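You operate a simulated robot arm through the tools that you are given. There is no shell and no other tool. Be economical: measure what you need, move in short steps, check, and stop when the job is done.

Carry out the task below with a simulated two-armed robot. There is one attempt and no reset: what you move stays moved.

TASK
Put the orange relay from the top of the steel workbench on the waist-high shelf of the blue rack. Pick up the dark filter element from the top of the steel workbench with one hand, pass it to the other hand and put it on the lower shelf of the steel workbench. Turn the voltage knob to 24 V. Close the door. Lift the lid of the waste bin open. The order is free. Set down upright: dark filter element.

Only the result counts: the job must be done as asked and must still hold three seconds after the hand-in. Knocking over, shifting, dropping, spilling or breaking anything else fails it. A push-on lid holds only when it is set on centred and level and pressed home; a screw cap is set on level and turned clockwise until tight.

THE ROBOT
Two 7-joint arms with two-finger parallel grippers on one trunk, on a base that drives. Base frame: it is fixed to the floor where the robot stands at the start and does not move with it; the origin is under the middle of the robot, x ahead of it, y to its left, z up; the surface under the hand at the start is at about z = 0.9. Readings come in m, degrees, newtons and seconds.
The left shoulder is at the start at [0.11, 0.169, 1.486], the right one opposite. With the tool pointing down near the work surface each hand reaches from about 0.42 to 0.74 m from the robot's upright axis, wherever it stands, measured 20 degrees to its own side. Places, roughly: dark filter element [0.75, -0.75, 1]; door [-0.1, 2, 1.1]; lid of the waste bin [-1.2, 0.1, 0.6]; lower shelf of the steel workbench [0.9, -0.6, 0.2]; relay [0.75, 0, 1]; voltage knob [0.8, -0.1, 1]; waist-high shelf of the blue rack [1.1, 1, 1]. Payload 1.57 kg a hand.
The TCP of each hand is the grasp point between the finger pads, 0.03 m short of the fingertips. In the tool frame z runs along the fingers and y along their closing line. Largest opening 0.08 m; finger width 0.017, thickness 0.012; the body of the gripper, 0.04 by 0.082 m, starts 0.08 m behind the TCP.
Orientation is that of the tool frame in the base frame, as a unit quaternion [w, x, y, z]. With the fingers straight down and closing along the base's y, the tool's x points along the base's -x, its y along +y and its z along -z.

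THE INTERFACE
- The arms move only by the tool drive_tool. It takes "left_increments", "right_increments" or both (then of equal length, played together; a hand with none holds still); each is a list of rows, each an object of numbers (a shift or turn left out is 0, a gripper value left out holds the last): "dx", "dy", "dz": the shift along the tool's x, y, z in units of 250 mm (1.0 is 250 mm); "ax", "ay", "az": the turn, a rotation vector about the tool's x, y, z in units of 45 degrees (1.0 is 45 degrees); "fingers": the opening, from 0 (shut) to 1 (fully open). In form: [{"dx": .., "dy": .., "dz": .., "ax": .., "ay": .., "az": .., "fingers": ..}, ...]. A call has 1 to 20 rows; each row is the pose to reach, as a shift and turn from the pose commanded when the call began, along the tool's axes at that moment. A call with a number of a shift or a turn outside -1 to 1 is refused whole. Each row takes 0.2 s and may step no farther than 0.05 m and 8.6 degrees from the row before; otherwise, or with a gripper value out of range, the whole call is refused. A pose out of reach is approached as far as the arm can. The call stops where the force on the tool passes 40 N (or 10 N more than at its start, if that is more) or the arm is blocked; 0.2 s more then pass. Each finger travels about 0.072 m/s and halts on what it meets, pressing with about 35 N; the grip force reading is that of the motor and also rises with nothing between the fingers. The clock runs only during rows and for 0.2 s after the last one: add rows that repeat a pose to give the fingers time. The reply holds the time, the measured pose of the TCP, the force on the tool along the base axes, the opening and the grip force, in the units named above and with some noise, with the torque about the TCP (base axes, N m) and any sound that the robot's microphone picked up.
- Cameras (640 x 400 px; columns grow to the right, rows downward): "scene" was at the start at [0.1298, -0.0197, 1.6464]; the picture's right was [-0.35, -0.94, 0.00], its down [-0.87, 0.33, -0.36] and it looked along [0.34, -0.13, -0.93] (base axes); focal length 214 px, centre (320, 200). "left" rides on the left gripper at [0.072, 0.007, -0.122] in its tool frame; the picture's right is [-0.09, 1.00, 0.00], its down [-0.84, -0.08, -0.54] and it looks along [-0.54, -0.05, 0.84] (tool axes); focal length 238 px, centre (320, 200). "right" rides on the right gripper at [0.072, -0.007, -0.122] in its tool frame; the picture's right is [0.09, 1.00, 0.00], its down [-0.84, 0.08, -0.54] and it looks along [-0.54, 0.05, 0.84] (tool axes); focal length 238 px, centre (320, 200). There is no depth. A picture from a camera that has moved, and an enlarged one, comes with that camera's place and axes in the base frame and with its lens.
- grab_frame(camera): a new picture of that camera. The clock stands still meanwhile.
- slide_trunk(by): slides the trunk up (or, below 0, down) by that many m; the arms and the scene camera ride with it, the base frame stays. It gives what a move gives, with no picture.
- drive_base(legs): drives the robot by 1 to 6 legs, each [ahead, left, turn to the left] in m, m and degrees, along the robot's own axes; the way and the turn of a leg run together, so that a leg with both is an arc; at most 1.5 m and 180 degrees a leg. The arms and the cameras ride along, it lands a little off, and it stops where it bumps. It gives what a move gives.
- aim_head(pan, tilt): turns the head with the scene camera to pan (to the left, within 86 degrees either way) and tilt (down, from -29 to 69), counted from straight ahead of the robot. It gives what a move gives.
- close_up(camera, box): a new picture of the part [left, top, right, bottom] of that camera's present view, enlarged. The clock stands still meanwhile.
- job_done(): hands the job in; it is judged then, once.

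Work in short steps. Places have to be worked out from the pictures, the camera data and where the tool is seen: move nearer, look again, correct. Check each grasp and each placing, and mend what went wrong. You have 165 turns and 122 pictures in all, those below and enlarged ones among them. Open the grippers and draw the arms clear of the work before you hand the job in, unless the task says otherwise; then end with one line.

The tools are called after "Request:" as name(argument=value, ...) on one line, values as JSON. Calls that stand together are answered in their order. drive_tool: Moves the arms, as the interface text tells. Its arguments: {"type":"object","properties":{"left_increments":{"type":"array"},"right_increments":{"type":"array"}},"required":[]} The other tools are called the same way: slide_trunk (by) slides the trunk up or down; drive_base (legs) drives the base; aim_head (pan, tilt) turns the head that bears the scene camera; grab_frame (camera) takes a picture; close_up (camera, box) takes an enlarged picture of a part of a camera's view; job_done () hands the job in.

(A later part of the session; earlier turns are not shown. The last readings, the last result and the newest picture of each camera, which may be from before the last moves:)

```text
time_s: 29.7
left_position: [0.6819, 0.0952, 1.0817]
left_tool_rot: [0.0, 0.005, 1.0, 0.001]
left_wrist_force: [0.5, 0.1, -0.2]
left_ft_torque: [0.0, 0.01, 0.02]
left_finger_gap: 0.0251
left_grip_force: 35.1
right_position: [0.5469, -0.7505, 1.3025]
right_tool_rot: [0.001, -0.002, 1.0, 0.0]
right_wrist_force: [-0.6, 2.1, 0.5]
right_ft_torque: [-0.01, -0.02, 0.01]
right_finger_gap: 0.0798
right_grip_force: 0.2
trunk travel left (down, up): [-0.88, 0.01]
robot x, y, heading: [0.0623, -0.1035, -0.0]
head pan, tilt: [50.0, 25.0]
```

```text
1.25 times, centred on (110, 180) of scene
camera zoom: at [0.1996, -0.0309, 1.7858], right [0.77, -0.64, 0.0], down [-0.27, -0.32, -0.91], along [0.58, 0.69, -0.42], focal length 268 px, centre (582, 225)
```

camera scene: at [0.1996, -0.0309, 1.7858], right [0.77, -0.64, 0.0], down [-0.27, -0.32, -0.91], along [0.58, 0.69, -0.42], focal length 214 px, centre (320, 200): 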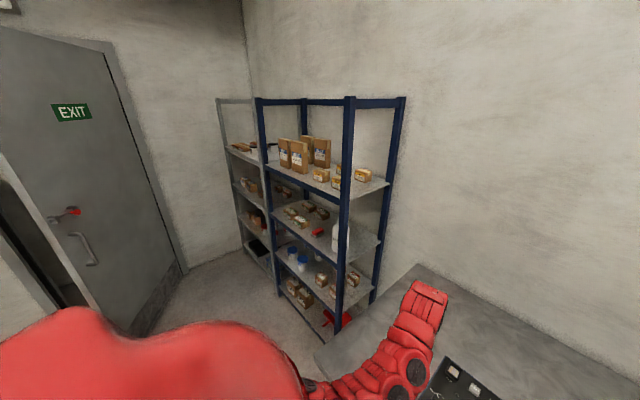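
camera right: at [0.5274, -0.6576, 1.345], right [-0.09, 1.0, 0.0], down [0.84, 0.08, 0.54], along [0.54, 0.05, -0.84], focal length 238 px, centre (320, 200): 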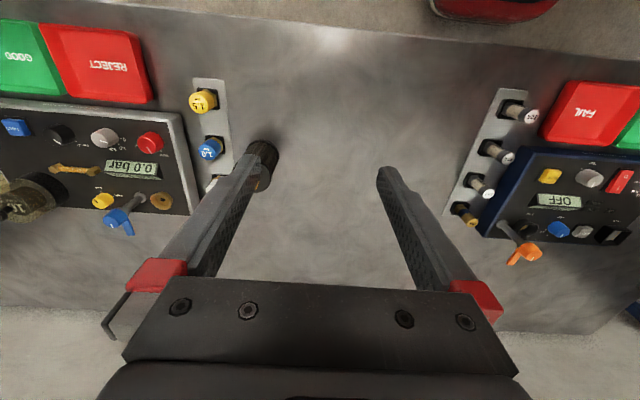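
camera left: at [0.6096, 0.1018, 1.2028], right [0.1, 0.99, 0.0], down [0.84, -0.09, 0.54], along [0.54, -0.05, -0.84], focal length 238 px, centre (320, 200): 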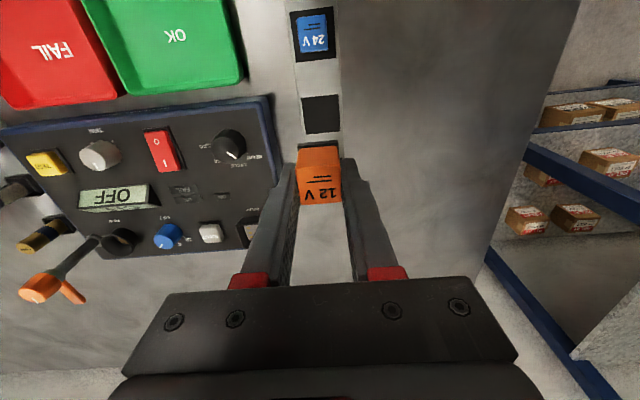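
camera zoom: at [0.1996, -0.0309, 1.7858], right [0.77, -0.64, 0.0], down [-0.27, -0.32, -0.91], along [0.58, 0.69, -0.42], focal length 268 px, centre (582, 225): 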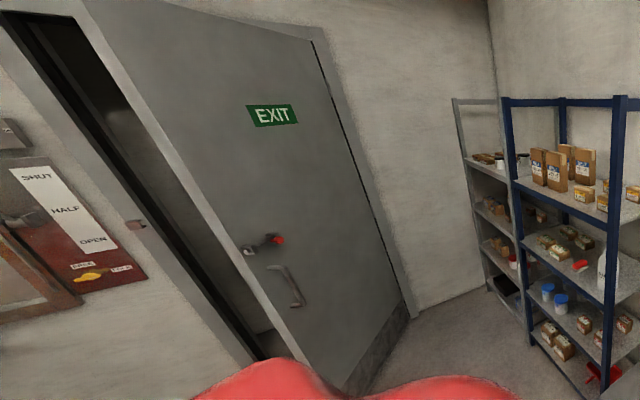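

Relay is held. The waist-high shelf spans about x 0.86–1.17, y 0.57–1.39 at z≈1.0, with free room near [0.94,0.76] between the bottle and the red item. Drive left 0.7 m along the bench front.

Request:
drive_base(legs=[[0, 0.7, 0]])

Request:
aim_head(pan=15, tilt=35)

Request:
grab_frame(camera="scene")

```text
time_s: 33.5
left_position: [0.6838, 0.7999, 1.082]
left_tool_rot: [0.0, 0.008, 1.0, 0.001]
left_wrist_force: [0.4, 0.3, -0.5]
left_ft_torque: [0.03, -0.01, 0.01]
left_finger_gap: 0.0251
left_grip_force: 35.1
right_position: [0.5428, -0.0456, 1.3023]
right_tool_rot: [0.0, 0.002, 1.0, 0.0]
right_wrist_force: [-0.5, 0.4, -0.1]
right_ft_torque: [0.02, -0.01, -0.03]
right_finger_gap: 0.08
right_grip_force: 0.0
trunk travel left (down, up): [-0.88, 0.01]
robot x, y, heading: [0.0659, 0.6074, -0.0]
head pan, tilt: [50.0, 25.0]
```

```text
time_s: 34.6
left_position: [0.6841, 0.8009, 1.0813]
left_tool_rot: [0.0, 0.007, 1.0, 0.001]
left_wrist_force: [-0.8, -0.6, 0.2]
left_ft_torque: [0.01, -0.02, 0.03]
left_finger_gap: 0.0249
left_grip_force: 35.3
right_position: [0.5425, -0.0452, 1.3023]
right_tool_rot: [-0.001, 0.001, 1.0, 0.0]
right_wrist_force: [0.4, -0.4, 0.2]
right_ft_torque: [0.0, 0.0, 0.02]
right_finger_gap: 0.0802
right_grip_force: 0.0
trunk travel left (down, up): [-0.88, 0.01]
robot x, y, heading: [0.064, 0.6071, -0.3]
head pan, tilt: [15.0, 35.0]
```

```text
89 pictures are left
camera scene: at [0.2264, 0.6294, 1.7701], right [0.26, -0.97, 0.0], down [-0.55, -0.15, -0.82], along [0.79, 0.21, -0.57], focal length 214 px, centre (320, 200)
```

scene: 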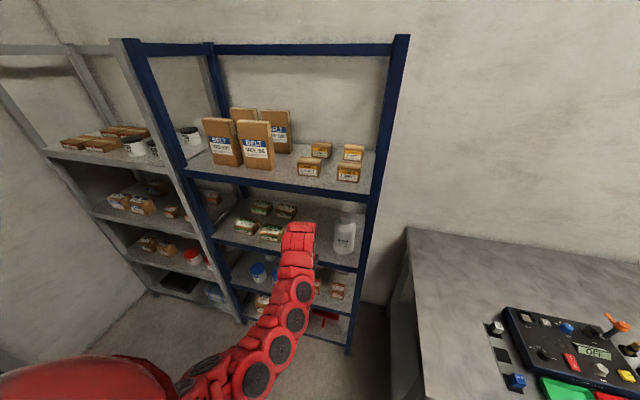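

Pitch the left hand forward to horizontal (TCP staying in free space before the rack).

Request:
drive_tool(left_increments=[{"ay": -0.18}, {"ay": -0.36}, {"ay": -0.54}, {"ay": -0.72}, {"ay": -0.9}])

Request:
drive_tool(left_increments=[{"ay": -0.18}, {"ay": -0.36}, {"ay": -0.54}, {"ay": -0.72}, {"ay": -0.9}])

Request:
grab_frame(camera="left")

```text
time_s: 35.8
left_position: [0.6831, 0.7997, 1.0825]
left_tool_rot: [0.348, 0.006, 0.938, -0.001]
left_wrist_force: [0.5, -0.9, -0.2]
left_ft_torque: [0.0, 0.04, 0.01]
left_finger_gap: 0.0249
left_grip_force: 34.6
right_position: [0.5422, -0.0447, 1.3019]
right_tool_rot: [0.002, 0.002, 1.0, 0.0]
right_wrist_force: [0.5, -0.1, -1.4]
right_ft_torque: [-0.02, -0.01, 0.0]
right_finger_gap: 0.0801
right_grip_force: 0.0
trunk travel left (down, up): [-0.88, 0.01]
robot x, y, heading: [0.0611, 0.6079, -0.4]
head pan, tilt: [15.0, 35.0]
```

```text
time_s: 37.0
left_position: [0.6851, 0.8012, 1.0822]
left_tool_rot: [0.651, 0.005, 0.759, -0.004]
left_wrist_force: [0.2, 0.7, 0.6]
left_ft_torque: [0.04, -0.01, -0.01]
left_finger_gap: 0.0249
left_grip_force: 35.2
right_position: [0.5431, -0.0443, 1.3041]
right_tool_rot: [0.0, 0.002, 1.0, -0.002]
right_wrist_force: [0.3, -0.4, 0.3]
right_ft_torque: [-0.02, 0.01, 0.01]
right_finger_gap: 0.0798
right_grip_force: 0.0
trunk travel left (down, up): [-0.88, 0.01]
robot x, y, heading: [0.0596, 0.609, -0.3]
head pan, tilt: [15.0, 35.0]
```

```text
88 pictures are left
camera left: at [0.5528, 0.8103, 1.0282], right [0.03, 1.0, 0.09], down [-0.41, -0.07, 0.91], along [0.91, -0.06, 0.4], focal length 238 px, centre (320, 200)
```

left: 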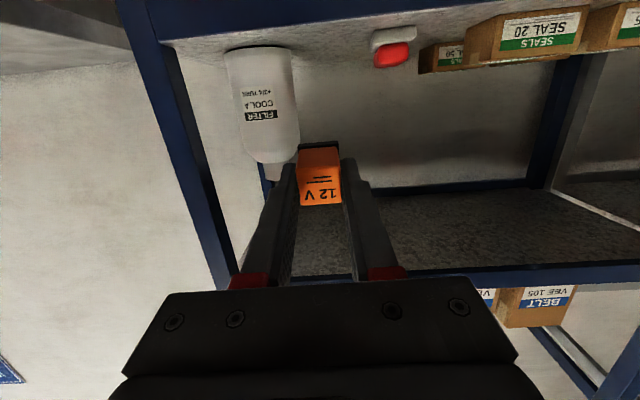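

The hand is horizontal with relay ahead; shelf surface works out at z≈0.957, front edge x≈0.89, free gap y≈0.74–0.88. Drive 0.1 m ahead, then level the tool and extend.

Request:
drive_base(legs=[[0.1, 0, 0]])

Request:
drive_tool(left_increments=[{"ay": -0.18}, {"ay": -0.2, "dz": 0.1}, {"ay": -0.2, "dz": 0.28}, {"ay": -0.2, "dz": 0.42}])

Request:
grab_frame(camera="left")

Request:
close_up(camera="scene", box=[200, 130, 420, 290])

```text
time_s: 38.1
left_position: [0.7829, 0.7974, 1.0817]
left_tool_rot: [0.65, 0.007, 0.76, -0.005]
left_wrist_force: [-0.2, -0.5, -1.0]
left_ft_torque: [0.01, 0.02, -0.02]
left_finger_gap: 0.025
left_grip_force: 35.2
right_position: [0.6385, -0.0456, 1.3024]
right_tool_rot: [0.001, 0.003, 1.0, 0.0]
right_wrist_force: [0.7, -0.1, -0.1]
right_ft_torque: [-0.01, -0.03, -0.02]
right_finger_gap: 0.08
right_grip_force: 0.1
trunk travel left (down, up): [-0.88, 0.01]
robot x, y, heading: [0.1643, 0.6086, -0.4]
head pan, tilt: [15.0, 35.0]
```

```text
time_s: 39.1
left_position: [0.8878, 0.7965, 1.066]
left_tool_rot: [0.707, 0.006, 0.707, -0.006]
left_wrist_force: [-0.1, -0.8, 0.1]
left_ft_torque: [0.0, 0.0, -0.03]
left_finger_gap: 0.025
left_grip_force: 35.4
right_position: [0.6406, -0.0453, 1.3021]
right_tool_rot: [-0.001, 0.002, 1.0, 0.0]
right_wrist_force: [1.1, 0.5, -0.2]
right_ft_torque: [0.01, 0.0, -0.01]
right_finger_gap: 0.08
right_grip_force: 0.1
trunk travel left (down, up): [-0.88, 0.01]
robot x, y, heading: [0.1673, 0.6092, -0.6]
head pan, tilt: [15.0, 35.0]
```

```text
87 pictures are left
camera left: at [0.7674, 0.8059, 0.9925], right [0.02, 1.0, 0.09], down [-0.54, -0.07, 0.84], along [0.84, -0.06, 0.54], focal length 238 px, centre (320, 200)
```

left: 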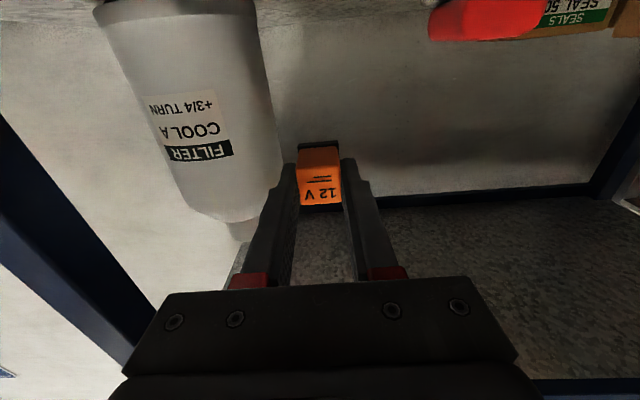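

```text
2.50 times, centred on (310, 210) of scene
camera zoom: at [0.3259, 0.6292, 1.7701], right [0.25, -0.97, 0.0], down [-0.56, -0.14, -0.82], along [0.79, 0.21, -0.57], focal length 536 px, centre (345, 175)
```

zoom: 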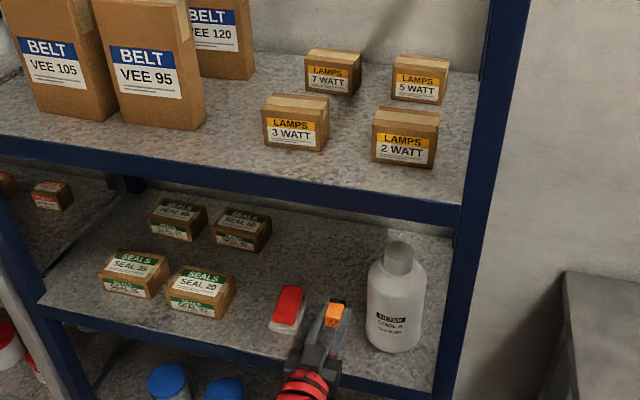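

Bottle spans to y≈0.76 and red box starts at ≈0.877, so centre at y≈0.82. Move there, in to x≈0.92, and lower partway.

Request:
drive_tool(left_increments=[{"dy": 0.09}, {"dy": 0.09, "dz": 0.13}, {"dy": 0.09, "dz": 0.13, "dx": 0.15}, {"dy": 0.09, "dz": 0.13, "dx": 0.28}])

Request:
grab_frame(camera="left")

Request:
close_up(camera="scene", box=[250, 190, 390, 290])

```text
time_s: 40.1
left_position: [0.9204, 0.8157, 0.996]
left_tool_rot: [0.707, 0.007, 0.707, -0.007]
left_wrist_force: [0.4, 0.1, -0.6]
left_ft_torque: [0.0, -0.01, 0.02]
left_finger_gap: 0.0248
left_grip_force: 35.0
right_position: [0.6413, -0.0466, 1.302]
right_tool_rot: [0.0, 0.003, 1.0, -0.001]
right_wrist_force: [-0.1, -0.1, 0.1]
right_ft_torque: [-0.02, 0.02, -0.01]
right_finger_gap: 0.08
right_grip_force: 0.0
trunk travel left (down, up): [-0.88, 0.01]
robot x, y, heading: [0.1637, 0.6086, -0.3]
head pan, tilt: [15.0, 35.0]
```

```text
85 pictures are left
camera left: at [0.7993, 0.8257, 0.9217], right [0.02, 1.0, 0.09], down [-0.54, -0.07, 0.84], along [0.84, -0.07, 0.54], focal length 238 px, centre (320, 200)
```

left: 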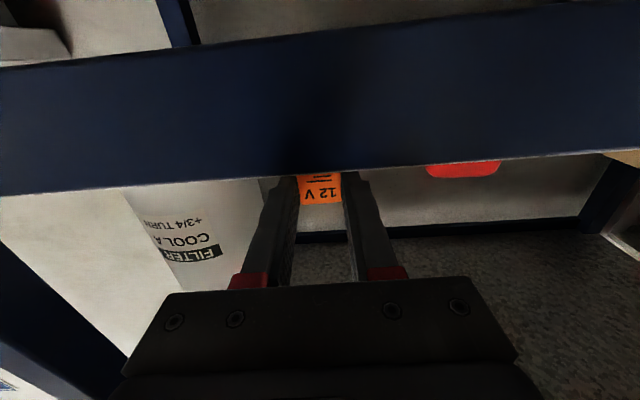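

```text
4.00 times, centred on (320, 240) of scene
camera zoom: at [0.3265, 0.6288, 1.77], right [0.25, -0.97, 0.0], down [-0.56, -0.14, -0.82], along [0.79, 0.21, -0.57], focal length 858 px, centre (320, 40)
```

zoom: 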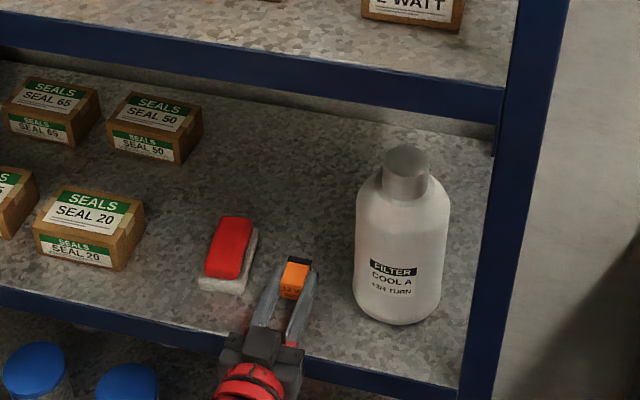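

Lower in small steps to feel contact.

Request:
drive_tool(left_increments=[{"dx": 0.03}, {"dx": 0.06}, {"dx": 0.07}])

Request:
drive_tool(left_increments=[{"dx": 0.008}, {"dx": 0.016}, {"dx": 0.016}])

Request:
close_up(camera="scene", box=[280, 220, 350, 270])

```text
time_s: 40.9
left_position: [0.9201, 0.8173, 0.9777]
left_tool_rot: [0.707, 0.006, 0.707, -0.006]
left_wrist_force: [0.1, 0.2, 0.0]
left_ft_torque: [0.0, 0.01, 0.0]
left_finger_gap: 0.0249
left_grip_force: 35.2
right_position: [0.6399, -0.0467, 1.3031]
right_tool_rot: [0.0, 0.004, 1.0, 0.0]
right_wrist_force: [-0.1, -0.4, -0.3]
right_ft_torque: [0.02, 0.03, 0.0]
right_finger_gap: 0.0798
right_grip_force: 0.0
trunk travel left (down, up): [-0.88, 0.01]
robot x, y, heading: [0.1611, 0.6082, -0.3]
head pan, tilt: [15.0, 35.0]
```

```text
time_s: 41.7
left_position: [0.9202, 0.8175, 0.9767]
left_tool_rot: [0.709, 0.007, 0.705, -0.006]
left_wrist_force: [4.1, 0.7, 11.1]
left_ft_torque: [-0.02, -0.48, 0.03]
left_finger_gap: 0.025
left_grip_force: 34.8
right_position: [0.6383, -0.0462, 1.3028]
right_tool_rot: [0.001, 0.003, 1.0, 0.0]
right_wrist_force: [-0.3, 0.1, -0.3]
right_ft_torque: [0.0, 0.0, 0.02]
right_finger_gap: 0.0801
right_grip_force: 0.1
trunk travel left (down, up): [-0.88, 0.01]
robot x, y, heading: [0.1612, 0.6071, -0.4]
head pan, tilt: [15.0, 35.0]
```

```text
8.00 times, centred on (315, 245) of scene
camera zoom: at [0.3246, 0.628, 1.7704], right [0.25, -0.97, 0.0], down [-0.55, -0.14, -0.82], along [0.79, 0.21, -0.57], focal length 1716 px, centre (360, -160)
```

zoom: 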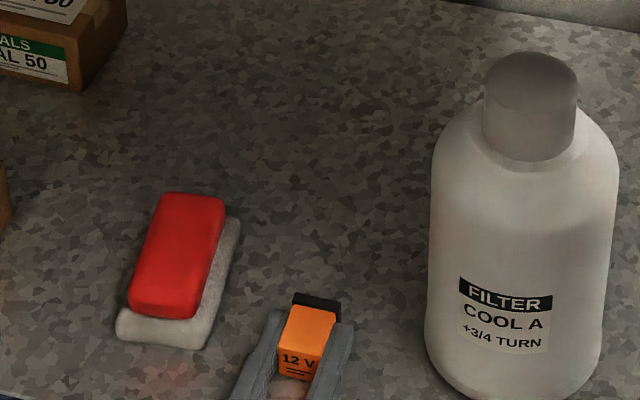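

Contact felt (11 N up). Open and check, then withdraw straight back.

Request:
drive_tool(left_increments=[{"dx": -0.006, "fingers": 0.4}, {"dx": -0.006, "fingers": 0.52}, {"dx": -0.006, "fingers": 0.52}, {"dz": -0.1, "dx": -0.006, "fingers": 0.52}, {"dz": -0.28, "dx": -0.006}, {"dz": -0.46, "dx": -0.006}, {"dz": -0.6, "dx": -0.006}])

Request:
close_up(camera="scene", box=[250, 190, 390, 290])

```text
time_s: 43.3
left_position: [0.7698, 0.8207, 0.9758]
left_tool_rot: [0.707, 0.006, 0.707, -0.007]
left_wrist_force: [0.0, 0.2, 0.0]
left_ft_torque: [0.04, 0.0, 0.02]
left_finger_gap: 0.0413
left_grip_force: 0.1
right_position: [0.6385, -0.0469, 1.3038]
right_tool_rot: [0.001, 0.004, 1.0, 0.0]
right_wrist_force: [-0.6, -0.1, 0.6]
right_ft_torque: [0.02, -0.03, 0.01]
right_finger_gap: 0.0799
right_grip_force: 0.1
trunk travel left (down, up): [-0.88, 0.01]
robot x, y, heading: [0.1622, 0.6085, -0.4]
head pan, tilt: [15.0, 35.0]
```

```text
4.00 times, centred on (320, 240) of scene
camera zoom: at [0.3239, 0.6288, 1.7703], right [0.25, -0.97, 0.0], down [-0.55, -0.14, -0.82], along [0.79, 0.21, -0.57], focal length 858 px, centre (320, 40)
```

zoom: 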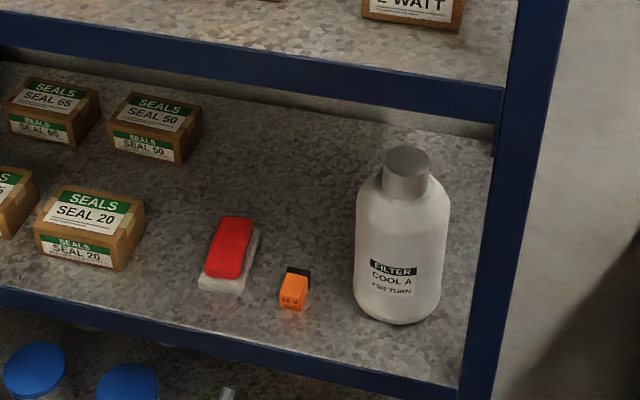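

Relay is on the shelf. Next the door: back off from the rack, and look left.

Request:
drive_base(legs=[[-0.25, 0, 0]])

Request:
aim_head(pan=85, tilt=25)

Request:
grab_frame(camera="scene")

```text
time_s: 45.1
left_position: [0.5219, 0.8217, 0.9744]
left_tool_rot: [0.707, 0.006, 0.707, -0.006]
left_wrist_force: [0.3, 0.7, 0.3]
left_ft_torque: [0.01, 0.01, 0.01]
left_finger_gap: 0.0416
left_grip_force: 0.1
right_position: [0.3927, -0.0436, 1.3025]
right_tool_rot: [0.0, 0.003, 1.0, 0.0]
right_wrist_force: [-0.1, 0.1, 0.3]
right_ft_torque: [0.02, -0.02, -0.01]
right_finger_gap: 0.08
right_grip_force: 0.0
trunk travel left (down, up): [-0.88, 0.01]
robot x, y, heading: [-0.0895, 0.6118, -0.6]
head pan, tilt: [15.0, 35.0]
```

```text
time_s: 46.5
left_position: [0.5217, 0.8239, 0.9761]
left_tool_rot: [0.707, 0.006, 0.707, -0.005]
left_wrist_force: [-0.3, -0.4, -0.6]
left_ft_torque: [0.01, -0.01, 0.01]
left_finger_gap: 0.0416
left_grip_force: 0.0
right_position: [0.392, -0.0439, 1.3022]
right_tool_rot: [0.001, 0.003, 1.0, 0.0]
right_wrist_force: [-0.1, -0.7, 0.7]
right_ft_torque: [0.02, -0.01, 0.0]
right_finger_gap: 0.08
right_grip_force: 0.0
trunk travel left (down, up): [-0.88, 0.01]
robot x, y, heading: [-0.0852, 0.6102, -0.3]
head pan, tilt: [85.0, 25.0]
```

```text
81 pictures are left
camera scene: at [0.0003, 0.7, 1.7859], right [1.0, -0.09, 0.0], down [-0.04, -0.42, -0.91], along [0.09, 0.9, -0.42], focal length 214 px, centre (320, 200)
```

scene: 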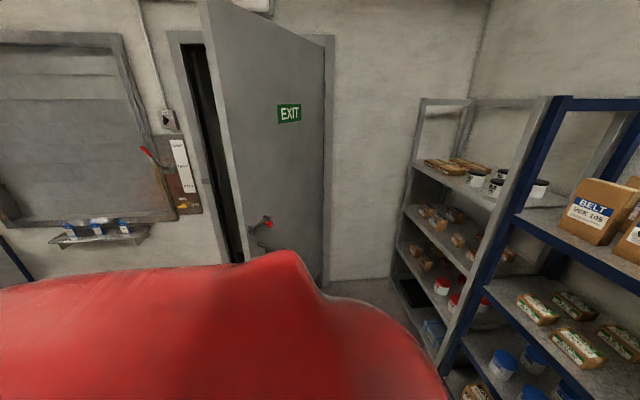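

The door's free edge is near [-0.33,1.95], hinge near [0.22,2.4]; it must be pushed toward +y. I back up, turn left 90°, and look.

Request:
drive_base(legs=[[-0.25, 0, 0], [0, 0, 90]])

Request:
aim_head(pan=0, tilt=25)

Request:
grab_frame(camera="scene")

```text
time_s: 52.2
left_position: [-0.5403, 1.2216, 0.9757]
left_tool_rot: [0.507, -0.492, 0.508, 0.493]
left_wrist_force: [0.5, 0.7, 0.1]
left_ft_torque: [0.04, 0.01, 0.02]
left_finger_gap: 0.0416
left_grip_force: 0.1
right_position: [0.3246, 1.0804, 1.3022]
right_tool_rot: [0.0, -0.701, 0.713, -0.001]
right_wrist_force: [1.3, 0.4, 0.3]
right_ft_torque: [-0.04, 0.01, 0.0]
right_finger_gap: 0.0798
right_grip_force: 0.2
trunk travel left (down, up): [-0.88, 0.01]
robot x, y, heading: [-0.3345, 0.6098, 89.1]
head pan, tilt: [85.0, 25.0]
```

```text
time_s: 53.8
left_position: [-0.5409, 1.2201, 0.9764]
left_tool_rot: [0.507, -0.492, 0.508, 0.492]
left_wrist_force: [0.2, 0.1, -1.2]
left_ft_torque: [-0.04, 0.01, -0.01]
left_finger_gap: 0.0418
left_grip_force: 0.1
right_position: [0.3243, 1.08, 1.303]
right_tool_rot: [0.0, -0.701, 0.713, 0.0]
right_wrist_force: [0.4, -0.5, -1.1]
right_ft_torque: [0.0, -0.02, 0.02]
right_finger_gap: 0.0801
right_grip_force: 0.1
trunk travel left (down, up): [-0.88, 0.01]
robot x, y, heading: [-0.3347, 0.6128, 89.3]
head pan, tilt: [0.0, 25.0]
```

```text
80 pictures are left
camera scene: at [-0.3341, 0.7833, 1.7859], right [1.0, -0.02, 0.0], down [-0.01, -0.42, -0.91], along [0.02, 0.91, -0.42], focal length 214 px, centre (320, 200)
```

scene: 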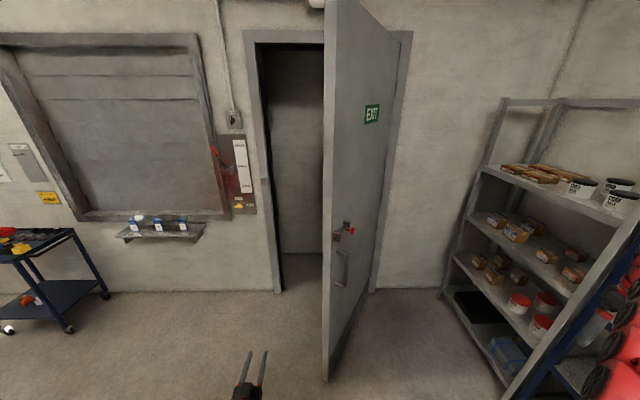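

The door stands ~56° open; hinge ≈(0.27,2.41), free edge ≈(-0.24,1.65), handles at z 0.95–1.2. I'll push above the handles with the closed left hand: raise/extend it, and tuck the right arm.

Request:
drive_tool(left_increments=[{"dx": -0.18, "fingers": 0}, {"dx": -0.36}, {"dx": -0.54}, {"dx": -0.72}, {"dx": -0.9}, {"dx": -1.0}, {"dx": -1.0, "dz": 0.18}, {"dx": -1.0, "dz": 0.36}, {"dx": -1.0, "dz": 0.5}], right_increments=[{"dy": 0.18}, {"dy": 0.36}, {"dy": 0.54}, {"dy": 0.72}, {"dy": 0.9}, {"dy": 0.9}, {"dy": 0.9}, {"dy": 0.9}, {"dy": 0.9}])

```text
time_s: 55.8
left_position: [-0.536, 1.3463, 1.2269]
left_tool_rot: [0.507, -0.492, 0.508, 0.493]
left_wrist_force: [-0.3, -0.1, -0.1]
left_ft_torque: [0.03, -0.02, 0.01]
left_finger_gap: 0.0002
left_grip_force: 20.9
right_position: [0.135, 1.1349, 1.2981]
right_tool_rot: [0.001, -0.701, 0.713, 0.0]
right_wrist_force: [-0.3, 0.6, 0.4]
right_ft_torque: [0.05, 0.03, -0.02]
right_finger_gap: 0.08
right_grip_force: 0.1
right hand out of reach, approached as far as the arm can: row 3, 4, 5, 6, 7, 8, 9
trunk travel left (down, up): [-0.88, 0.01]
robot x, y, heading: [-0.3313, 0.6112, 88.9]
head pan, tilt: [0.0, 25.0]
```

Request:
drive_tool(left_increments=[{"dx": -0.16}, {"dx": -0.32}])

Request:
drive_base(legs=[[0, -0.46, 0], [0.3, 0, 0]])

Request:
aim_head(pan=10, tilt=30)

Request:
grab_frame(camera="scene")

```text
time_s: 56.4
left_position: [-0.537, 1.3435, 1.3068]
left_tool_rot: [0.506, -0.493, 0.508, 0.493]
left_wrist_force: [0.1, -1.3, -0.3]
left_ft_torque: [-0.02, 0.02, -0.01]
left_finger_gap: 0.0
left_grip_force: 21.9
right_position: [0.1354, 1.1352, 1.2979]
right_tool_rot: [0.0, -0.7, 0.714, 0.0]
right_wrist_force: [0.9, 0.5, 0.4]
right_ft_torque: [0.0, 0.01, 0.03]
right_finger_gap: 0.0801
right_grip_force: 0.2
trunk travel left (down, up): [-0.88, 0.01]
robot x, y, heading: [-0.3337, 0.6088, 89.0]
head pan, tilt: [0.0, 25.0]
```

```text
time_s: 60.7
left_position: [-0.0776, 1.6323, 1.3074]
left_tool_rot: [0.507, -0.492, 0.507, 0.493]
left_wrist_force: [-0.8, -0.3, 0.0]
left_ft_torque: [0.02, -0.03, 0.0]
left_finger_gap: 0.0
left_grip_force: 21.4
right_position: [0.5954, 1.4246, 1.2995]
right_tool_rot: [0.001, -0.701, 0.713, 0.001]
right_wrist_force: [0.4, 0.2, -0.4]
right_ft_torque: [-0.03, 0.03, -0.01]
right_finger_gap: 0.0801
right_grip_force: 0.0
trunk travel left (down, up): [-0.88, 0.01]
robot x, y, heading: [0.1251, 0.8993, 88.9]
head pan, tilt: [0.0, 25.0]
```

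```text
time_s: 61.5
left_position: [-0.0773, 1.6364, 1.3057]
left_tool_rot: [0.506, -0.493, 0.509, 0.492]
left_wrist_force: [-0.4, -0.2, 0.4]
left_ft_torque: [-0.01, 0.01, 0.01]
left_finger_gap: 0.0
left_grip_force: 21.2
right_position: [0.5947, 1.4247, 1.2971]
right_tool_rot: [0.0, -0.701, 0.713, 0.0]
right_wrist_force: [0.1, -0.7, 0.3]
right_ft_torque: [-0.01, -0.02, 0.01]
right_finger_gap: 0.0801
right_grip_force: 0.1
trunk travel left (down, up): [-0.88, 0.01]
robot x, y, heading: [0.1217, 0.9, 88.7]
head pan, tilt: [10.0, 30.0]
```

```text
79 pictures are left
camera scene: at [0.1103, 1.0716, 1.7778], right [0.99, 0.15, 0.0], down [0.08, -0.49, -0.87], along [-0.13, 0.86, -0.5], focal length 214 px, centre (320, 200)
```

scene: 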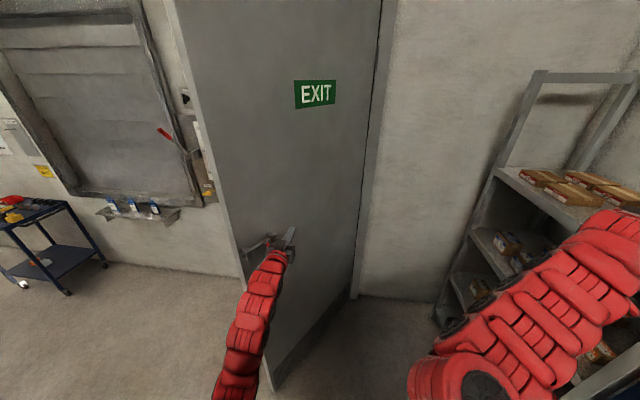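

Hand is beside the door face, right of the handles. Push diagonally with the base in small legs.

Request:
drive_base(legs=[[0.3, 0.14, 0]])

Request:
grab_frame(camera="scene")

```text
time_s: 63.6
left_position: [-0.2139, 1.9327, 1.308]
left_tool_rot: [0.507, -0.492, 0.507, 0.493]
left_wrist_force: [-0.8, -0.7, 0.0]
left_ft_torque: [-0.02, -0.01, 0.0]
left_finger_gap: 0.0
left_grip_force: 21.5
right_position: [0.4602, 1.7237, 1.2991]
right_tool_rot: [0.0, -0.7, 0.714, 0.001]
right_wrist_force: [-0.4, -0.4, 0.0]
right_ft_torque: [0.06, 0.0, -0.01]
right_finger_gap: 0.0802
right_grip_force: 0.0
trunk travel left (down, up): [-0.88, 0.01]
robot x, y, heading: [-0.0125, 1.2004, 88.7]
head pan, tilt: [10.0, 30.0]
```

```text
78 pictures are left
camera scene: at [-0.0253, 1.3683, 1.7782], right [0.99, 0.15, 0.0], down [0.08, -0.49, -0.87], along [-0.13, 0.86, -0.5], focal length 214 px, centre (320, 200)
```

scene: 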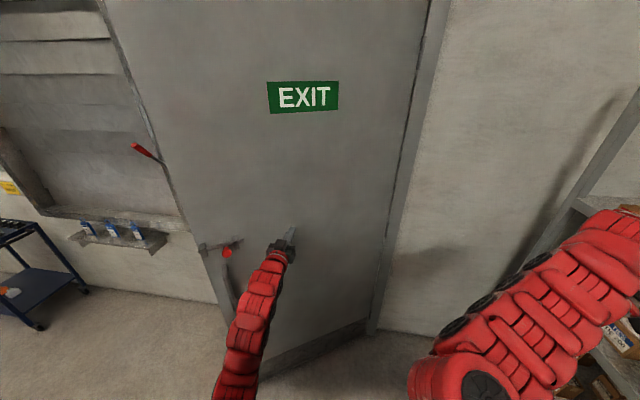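

Request:
drive_base(legs=[[0.3, 0.12, 0]])

Request:
grab_frame(camera="scene")

```text
time_s: 65.8
left_position: [-0.3282, 2.2364, 1.3067]
left_tool_rot: [0.506, -0.492, 0.508, 0.493]
left_wrist_force: [0.7, 0.3, -0.6]
left_ft_torque: [-0.01, 0.03, 0.02]
left_finger_gap: 0.0
left_grip_force: 20.8
right_position: [0.3439, 2.0263, 1.2995]
right_tool_rot: [-0.001, -0.7, 0.715, 0.0]
right_wrist_force: [0.4, 0.4, 0.6]
right_ft_torque: [0.01, 0.01, 0.01]
right_finger_gap: 0.0801
right_grip_force: 0.1
trunk travel left (down, up): [-0.88, 0.01]
robot x, y, heading: [-0.126, 1.5029, 88.9]
head pan, tilt: [10.0, 30.0]
```

```text
77 pictures are left
camera scene: at [-0.1414, 1.6724, 1.778], right [0.99, 0.15, 0.0], down [0.08, -0.49, -0.87], along [-0.13, 0.86, -0.5], focal length 214 px, centre (320, 200)
```

scene: 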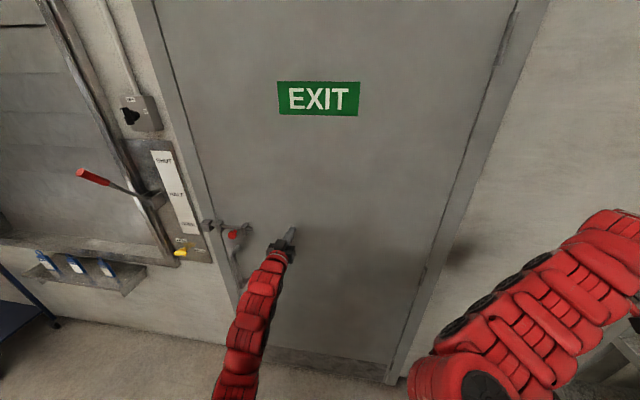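

Almost closed; push the rest with the arm, force-limited.

Request:
drive_tool(left_increments=[{"dz": 0.1}, {"dz": 0.2}, {"dz": 0.3}, {"dz": 0.4}, {"dz": 0.5}, {"dz": 0.6}])

Request:
close_up(camera="scene", box=[120, 0, 320, 300])

```text
time_s: 66.8
left_position: [-0.3238, 2.3215, 1.3096]
left_tool_rot: [0.509, -0.491, 0.507, 0.494]
left_wrist_force: [0.2, -0.8, 0.4]
left_ft_torque: [-0.03, -0.02, -0.02]
left_finger_gap: 0.0
left_grip_force: 20.9
right_position: [0.3445, 2.021, 1.3006]
right_tool_rot: [0.001, -0.701, 0.713, 0.001]
right_wrist_force: [-0.2, -0.5, 0.4]
right_ft_torque: [0.04, 0.02, 0.05]
right_finger_gap: 0.0799
right_grip_force: 0.0
trunk travel left (down, up): [-0.88, 0.01]
robot x, y, heading: [-0.127, 1.5045, 88.9]
head pan, tilt: [10.0, 30.0]
stopped in row 4 (left hand): the force on the tool passed its limit at 229 N (the readings are from after the stop); the commanded pose is now the measured one
```

```text
1.33 times, centred on (220, 150) of scene
camera zoom: at [-0.1413, 1.6651, 1.7787], right [0.99, 0.15, 0.0], down [0.08, -0.49, -0.87], along [-0.13, 0.86, -0.5], focal length 286 px, centre (453, 267)
```

zoom: 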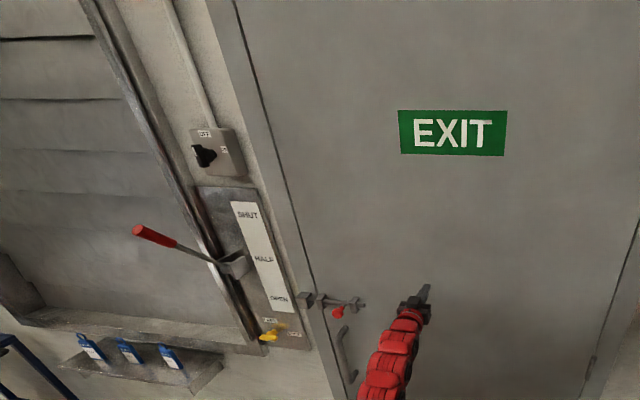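

The door hit its stop. A gentle re-press to check it's seated.

Request:
drive_tool(left_increments=[{"dz": 0.03}, {"dz": 0.06}, {"dz": 0.09}, {"dz": 0.12}, {"dz": 0.15}])

Request:
close_up(camera="scene", box=[180, 180, 280, 280])

```text
time_s: 67.0
left_position: [-0.3247, 2.3261, 1.3069]
left_tool_rot: [0.509, -0.491, 0.507, 0.493]
left_wrist_force: [2.9, -24.1, 1.3]
left_ft_torque: [0.0, -0.01, 0.16]
left_finger_gap: 0.0
left_grip_force: 22.1
right_position: [0.3412, 2.0259, 1.298]
right_tool_rot: [0.0, -0.703, 0.711, -0.001]
right_wrist_force: [-0.6, 1.2, -0.7]
right_ft_torque: [-0.07, -0.04, -0.01]
right_finger_gap: 0.0799
right_grip_force: 0.1
trunk travel left (down, up): [-0.88, 0.01]
robot x, y, heading: [-0.1297, 1.5031, 89.2]
head pan, tilt: [10.0, 30.0]
stopped in row 1 (left hand): the force on the tool passed its limit at 150 N (the readings are from after the stop); the commanded pose is now the measured one
```

```text
4.00 times, centred on (230, 230) of scene
camera zoom: at [-0.142, 1.6699, 1.7781], right [0.99, 0.16, 0.0], down [0.08, -0.49, -0.87], along [-0.13, 0.86, -0.5], focal length 858 px, centre (680, 80)
```

zoom: 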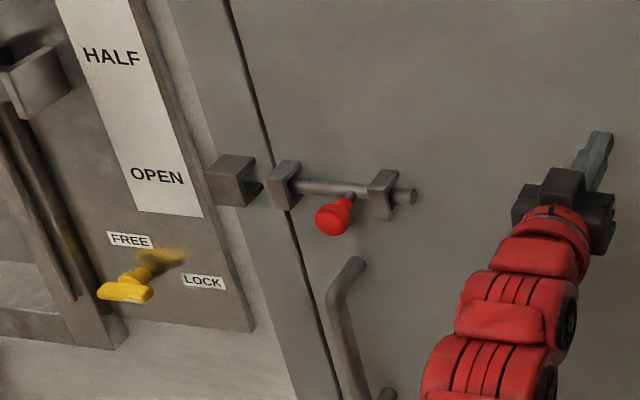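

Door is shut (bolt isn't part of the task). Back away and check that it stays shut.

Request:
drive_base(legs=[[-0.7, 0, 0]])

Request:
grab_frame(camera="scene")

Request:
aim_head(pan=80, tilt=25)

Request:
grab_frame(camera="scene")

```text
time_s: 70.9
left_position: [-0.3349, 1.6337, 1.3051]
left_tool_rot: [0.509, -0.49, 0.507, 0.493]
left_wrist_force: [-1.5, 0.1, -0.8]
left_ft_torque: [-0.02, 0.01, 0.0]
left_finger_gap: 0.0
left_grip_force: 21.0
right_position: [0.3295, 1.3321, 1.2988]
right_tool_rot: [-0.001, -0.7, 0.714, 0.0]
right_wrist_force: [-0.6, -0.3, 0.1]
right_ft_torque: [-0.03, 0.02, 0.04]
right_finger_gap: 0.08
right_grip_force: 0.0
trunk travel left (down, up): [-0.88, 0.01]
robot x, y, heading: [-0.1391, 0.8101, 88.9]
head pan, tilt: [10.0, 30.0]
```

```text
74 pictures are left
camera scene: at [-0.1554, 0.9781, 1.7778], right [0.99, 0.15, 0.0], down [0.08, -0.49, -0.87], along [-0.13, 0.86, -0.5], focal length 214 px, centre (320, 200)
```

scene: 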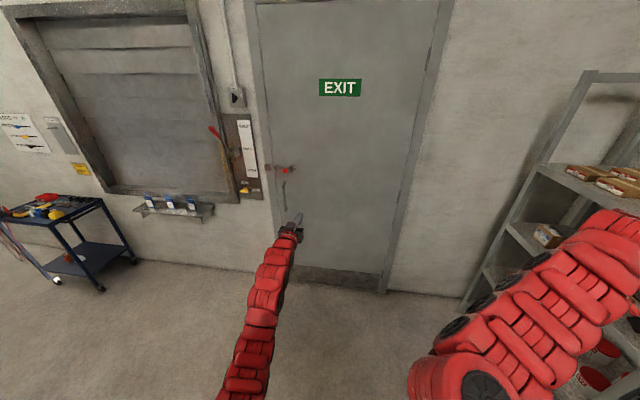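

```text
time_s: 72.3
left_position: [-0.3354, 1.6325, 1.3057]
left_tool_rot: [0.509, -0.49, 0.508, 0.492]
left_wrist_force: [-1.6, -0.7, -0.5]
left_ft_torque: [-0.01, 0.02, 0.01]
left_finger_gap: 0.0
left_grip_force: 21.2
right_position: [0.3303, 1.3312, 1.298]
right_tool_rot: [-0.001, -0.701, 0.713, 0.0]
right_wrist_force: [-0.5, 0.6, 1.1]
right_ft_torque: [0.02, 0.01, -0.04]
right_finger_gap: 0.0799
right_grip_force: 0.1
trunk travel left (down, up): [-0.88, 0.01]
robot x, y, heading: [-0.1405, 0.8047, 88.9]
head pan, tilt: [80.0, 25.0]
```

```text
73 pictures are left
camera scene: at [-0.2321, 0.9058, 1.7859], right [0.2, 0.98, 0.0], down [0.41, -0.08, -0.91], along [-0.89, 0.18, -0.42], focal length 214 px, centre (320, 200)
```

scene: 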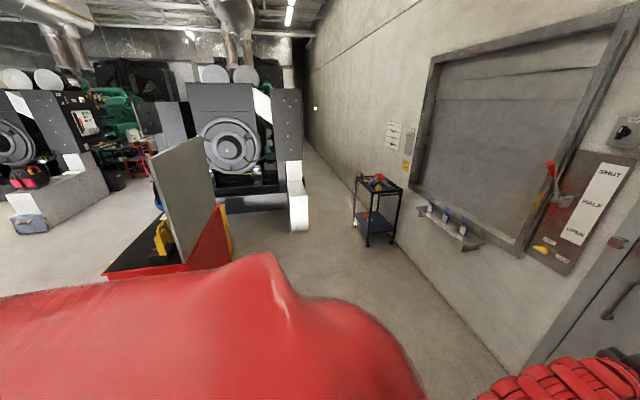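

Door stays shut. Turn left 90° toward the bin and look.

Request:
drive_base(legs=[[0, 0, 90]])

Request:
aim_head(pan=25, tilt=45)

Request:
grab_frame(camera="scene")

```text
time_s: 76.5
left_position: [-0.9691, 0.6207, 1.3057]
left_tool_rot: [0.015, -0.706, 0.015, 0.708]
left_wrist_force: [0.3, 0.3, -0.1]
left_ft_torque: [-0.02, -0.02, 0.03]
left_finger_gap: 0.0003
left_grip_force: 21.6
right_position: [-0.6602, 1.2832, 1.2985]
right_tool_rot: [0.0, 1.0, -0.014, 0.0]
right_wrist_force: [0.3, -0.3, 0.1]
right_ft_torque: [0.01, 0.01, 0.01]
right_finger_gap: 0.0801
right_grip_force: 0.0
trunk travel left (down, up): [-0.88, 0.01]
robot x, y, heading: [-0.1364, 0.8105, 178.3]
head pan, tilt: [80.0, 25.0]
```

```text
time_s: 77.7
left_position: [-0.9682, 0.6205, 1.3052]
left_tool_rot: [0.015, -0.706, 0.016, 0.708]
left_wrist_force: [0.6, 0.0, -0.6]
left_ft_torque: [-0.02, -0.04, 0.0]
left_finger_gap: 0.0
left_grip_force: 21.5
right_position: [-0.6604, 1.2832, 1.2975]
right_tool_rot: [0.0, 1.0, -0.014, -0.001]
right_wrist_force: [0.3, 0.5, 0.1]
right_ft_torque: [0.01, -0.01, 0.0]
right_finger_gap: 0.0798
right_grip_force: 0.0
trunk travel left (down, up): [-0.88, 0.01]
robot x, y, heading: [-0.137, 0.8077, 178.1]
head pan, tilt: [25.0, 45.0]
```

```text
72 pictures are left
camera scene: at [-0.2986, 0.7779, 1.7553], right [-0.39, 0.92, 0.0], down [0.65, 0.28, -0.71], along [-0.65, -0.28, -0.71], focal length 214 px, centre (320, 200)
```

scene: 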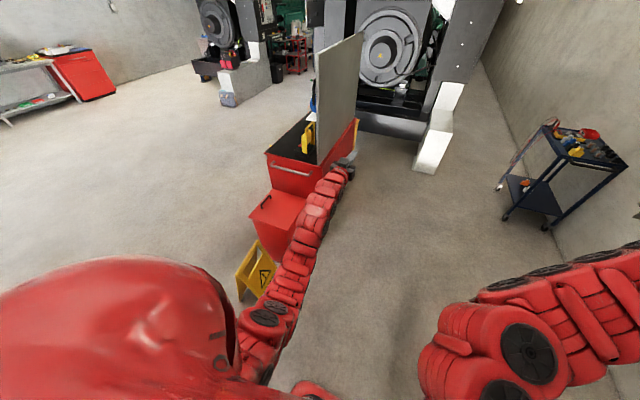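

Request:
close_up(camera="scene", box=[220, 110, 380, 310])

```text
2.00 times, centred on (300, 210) of scene
camera zoom: at [-0.2986, 0.7779, 1.7553], right [-0.39, 0.92, 0.0], down [0.65, 0.28, -0.71], along [-0.65, -0.28, -0.71], focal length 429 px, centre (360, 180)
```

zoom: 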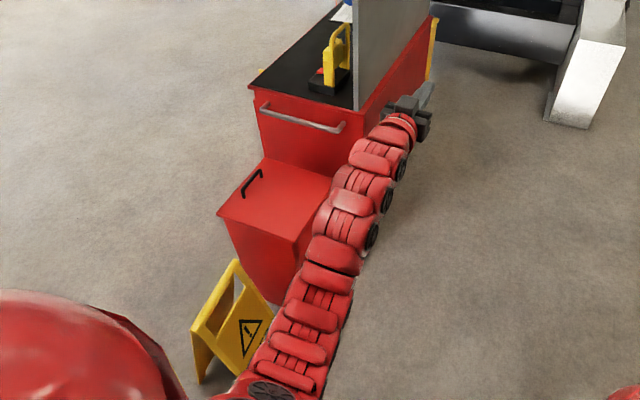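

The waste bin's lid is the small red box at x −1.32…−1.01, y −0.08…0.235, z≈0.6, with its handle bar along x at y≈−0.02; hinge on the +y side. I go around to its −y side facing +y, avoiding the yellow sign.

Request:
drive_base(legs=[[0, 0, -88], [-0.8, 0.05, 0], [-0.85, 0, 0]])

Request:
aim_head(pan=60, tilt=35)

Request:
grab_frame(camera="scene")

```text
time_s: 89.8
left_position: [-0.3906, -0.013, 1.3056]
left_tool_rot: [0.501, -0.499, 0.499, 0.501]
left_wrist_force: [-0.1, -0.2, -0.2]
left_ft_torque: [0.02, -0.01, -0.03]
left_finger_gap: 0.0
left_grip_force: 21.1
right_position: [0.2857, -0.291, 1.2973]
right_tool_rot: [0.0, 0.713, -0.701, 0.0]
right_wrist_force: [-0.2, -0.4, 0.2]
right_ft_torque: [0.0, -0.02, -0.03]
right_finger_gap: 0.08
right_grip_force: 0.1
trunk travel left (down, up): [-0.88, 0.01]
robot x, y, heading: [-0.1684, -0.831, 90.8]
head pan, tilt: [25.0, 45.0]
```

```text
time_s: 90.8
left_position: [-0.3902, -0.0112, 1.3045]
left_tool_rot: [0.5, -0.5, 0.499, 0.501]
left_wrist_force: [0.3, 0.1, -0.5]
left_ft_torque: [-0.03, 0.0, 0.0]
left_finger_gap: 0.0
left_grip_force: 21.2
right_position: [0.2858, -0.2917, 1.2983]
right_tool_rot: [0.0, 0.714, -0.7, 0.0]
right_wrist_force: [0.5, 0.1, -0.6]
right_ft_torque: [0.03, -0.03, 0.0]
right_finger_gap: 0.0801
right_grip_force: 0.1
trunk travel left (down, up): [-0.88, 0.01]
robot x, y, heading: [-0.1701, -0.8326, 90.6]
head pan, tilt: [60.0, 35.0]
```

```text
70 pictures are left
camera scene: at [-0.2474, -0.7079, 1.7701], right [0.49, 0.87, 0.0], down [0.5, -0.28, -0.82], along [-0.71, 0.4, -0.57], focal length 214 px, centre (320, 200)
```

scene: 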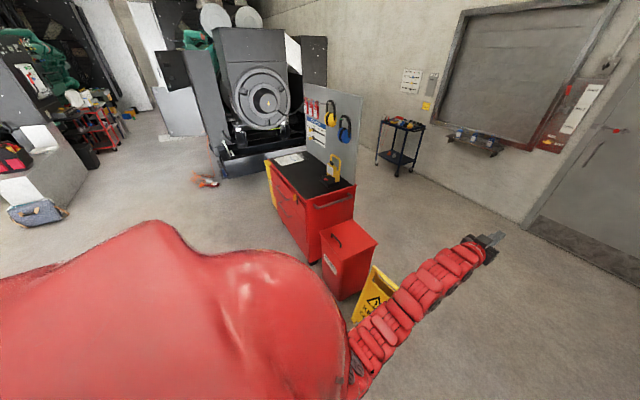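

Request:
drive_base(legs=[[0, 0.9, 0]])

Request:
aim_head(pan=5, tilt=50)

Request:
grab_frame(camera="scene")

```text
time_s: 95.6
left_position: [-1.3153, -0.0348, 1.3065]
left_tool_rot: [0.496, -0.503, 0.495, 0.506]
left_wrist_force: [-0.1, 0.4, 0.2]
left_ft_torque: [0.0, 0.02, -0.03]
left_finger_gap: 0.0
left_grip_force: 21.3
right_position: [-0.6375, -0.3034, 1.2983]
right_tool_rot: [0.0, 0.718, -0.696, 0.0]
right_wrist_force: [0.6, -0.4, 0.9]
right_ft_torque: [0.02, 0.02, 0.0]
right_finger_gap: 0.0802
right_grip_force: 0.1
trunk travel left (down, up): [-0.88, 0.01]
robot x, y, heading: [-1.0792, -0.8476, 91.7]
head pan, tilt: [60.0, 35.0]
```

```text
time_s: 96.9
left_position: [-1.3166, -0.0333, 1.3064]
left_tool_rot: [0.497, -0.502, 0.496, 0.505]
left_wrist_force: [-0.6, 0.0, -0.4]
left_ft_torque: [-0.01, -0.01, -0.01]
left_finger_gap: 0.0
left_grip_force: 21.5
right_position: [-0.6368, -0.3038, 1.2982]
right_tool_rot: [0.0, 0.718, -0.696, 0.0]
right_wrist_force: [0.0, 0.4, -1.3]
right_ft_torque: [0.01, 0.02, -0.02]
right_finger_gap: 0.08
right_grip_force: 0.0
trunk travel left (down, up): [-0.88, 0.01]
robot x, y, heading: [-1.08, -0.8481, 91.6]
head pan, tilt: [5.0, 50.0]
```

```text
69 pictures are left
camera scene: at [-1.0958, -0.6931, 1.7484], right [0.99, 0.12, 0.0], down [0.09, -0.76, -0.64], along [-0.07, 0.64, -0.77], focal length 214 px, centre (320, 200)
```

scene: 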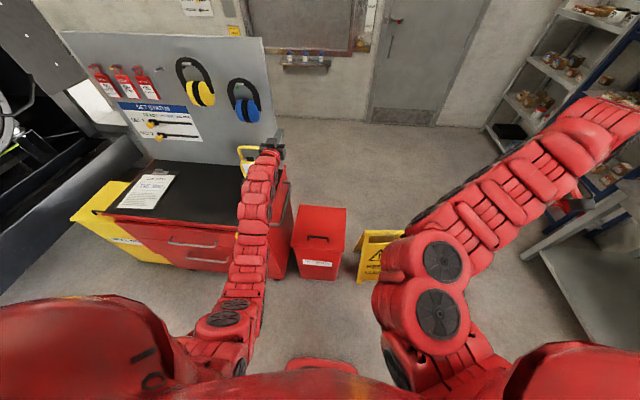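

Request:
close_up(camera="scene", box=[270, 190, 420, 290])

```text
4.00 times, centred on (345, 240) of scene
camera zoom: at [-1.0958, -0.6931, 1.7484], right [0.99, 0.12, 0.0], down [0.09, -0.76, -0.64], along [-0.07, 0.64, -0.77], focal length 858 px, centre (220, 40)
```

zoom: 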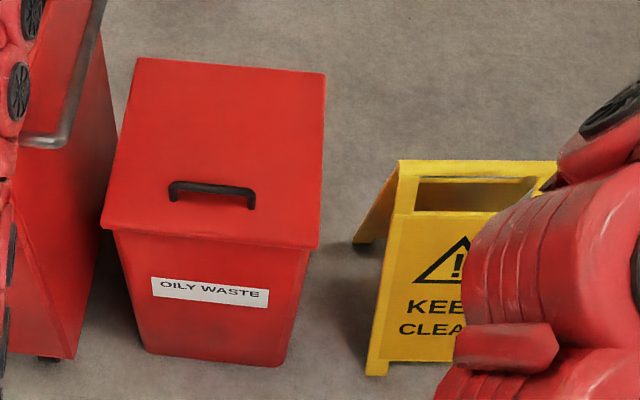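

The bin lid is at z≈0.575 with the bar at y≈−0.044, x −1.24…−1.115, z≈0.62. I'll hook the closed left fingers under the bar. Lower the trunk and set the base.

Request:
slide_trunk(by=-0.35)

Request:
drive_base(legs=[[0.1, -0.1, -1.6]])

Request:
drive_tool(left_increments=[{"dz": -0.19}, {"dz": -0.38}, {"dz": -0.57}, {"dz": -0.76}, {"dz": -0.85}, {"dz": -0.85, "ay": 0.17}, {"dz": -0.85, "ay": 0.33}])

```text
time_s: 100.3
left_position: [-1.3166, -0.0346, 0.9559]
left_tool_rot: [0.497, -0.503, 0.496, 0.504]
left_wrist_force: [0.0, 0.2, -0.1]
left_ft_torque: [0.01, 0.0, 0.0]
left_finger_gap: 0.0001
left_grip_force: 21.0
right_position: [-0.638, -0.3036, 0.9492]
right_tool_rot: [-0.001, 0.718, -0.696, 0.0]
right_wrist_force: [-0.3, -0.2, 0.0]
right_ft_torque: [0.01, -0.04, -0.01]
right_finger_gap: 0.08
right_grip_force: 0.0
trunk travel left (down, up): [-0.53, 0.36]
robot x, y, heading: [-1.0822, -0.8491, 91.5]
head pan, tilt: [5.0, 50.0]
```

```text
time_s: 101.6
left_position: [-1.1946, 0.0723, 0.9553]
left_tool_rot: [0.504, -0.495, 0.503, 0.497]
left_wrist_force: [0.8, 0.3, 1.0]
left_ft_torque: [0.02, 0.01, -0.02]
left_finger_gap: 0.0
left_grip_force: 21.3
right_position: [-0.5249, -0.2159, 0.9466]
right_tool_rot: [0.001, 0.708, -0.706, 0.001]
right_wrist_force: [0.4, 0.0, -0.5]
right_ft_torque: [0.02, 0.04, -0.02]
right_finger_gap: 0.0801
right_grip_force: 0.0
trunk travel left (down, up): [-0.53, 0.36]
robot x, y, heading: [-0.9856, -0.7488, 89.9]
head pan, tilt: [5.0, 50.0]
```

```text
time_s: 103.2
left_position: [-1.2313, -0.1077, 0.9367]
left_tool_rot: [0.449, -0.545, 0.554, 0.441]
left_wrist_force: [-0.9, 0.4, 0.0]
left_ft_torque: [0.01, 0.02, -0.02]
left_finger_gap: 0.0001
left_grip_force: 21.0
left hand out of reach, approached as far as the arm can: row 5, 6, 7
right_position: [-0.5263, -0.2148, 0.9487]
right_tool_rot: [0.0, 0.708, -0.706, 0.001]
right_wrist_force: [-0.6, 0.5, 0.7]
right_ft_torque: [-0.03, -0.05, -0.02]
right_finger_gap: 0.0801
right_grip_force: 0.0
trunk travel left (down, up): [-0.53, 0.36]
robot x, y, heading: [-0.9842, -0.7548, 89.7]
head pan, tilt: [5.0, 50.0]
```

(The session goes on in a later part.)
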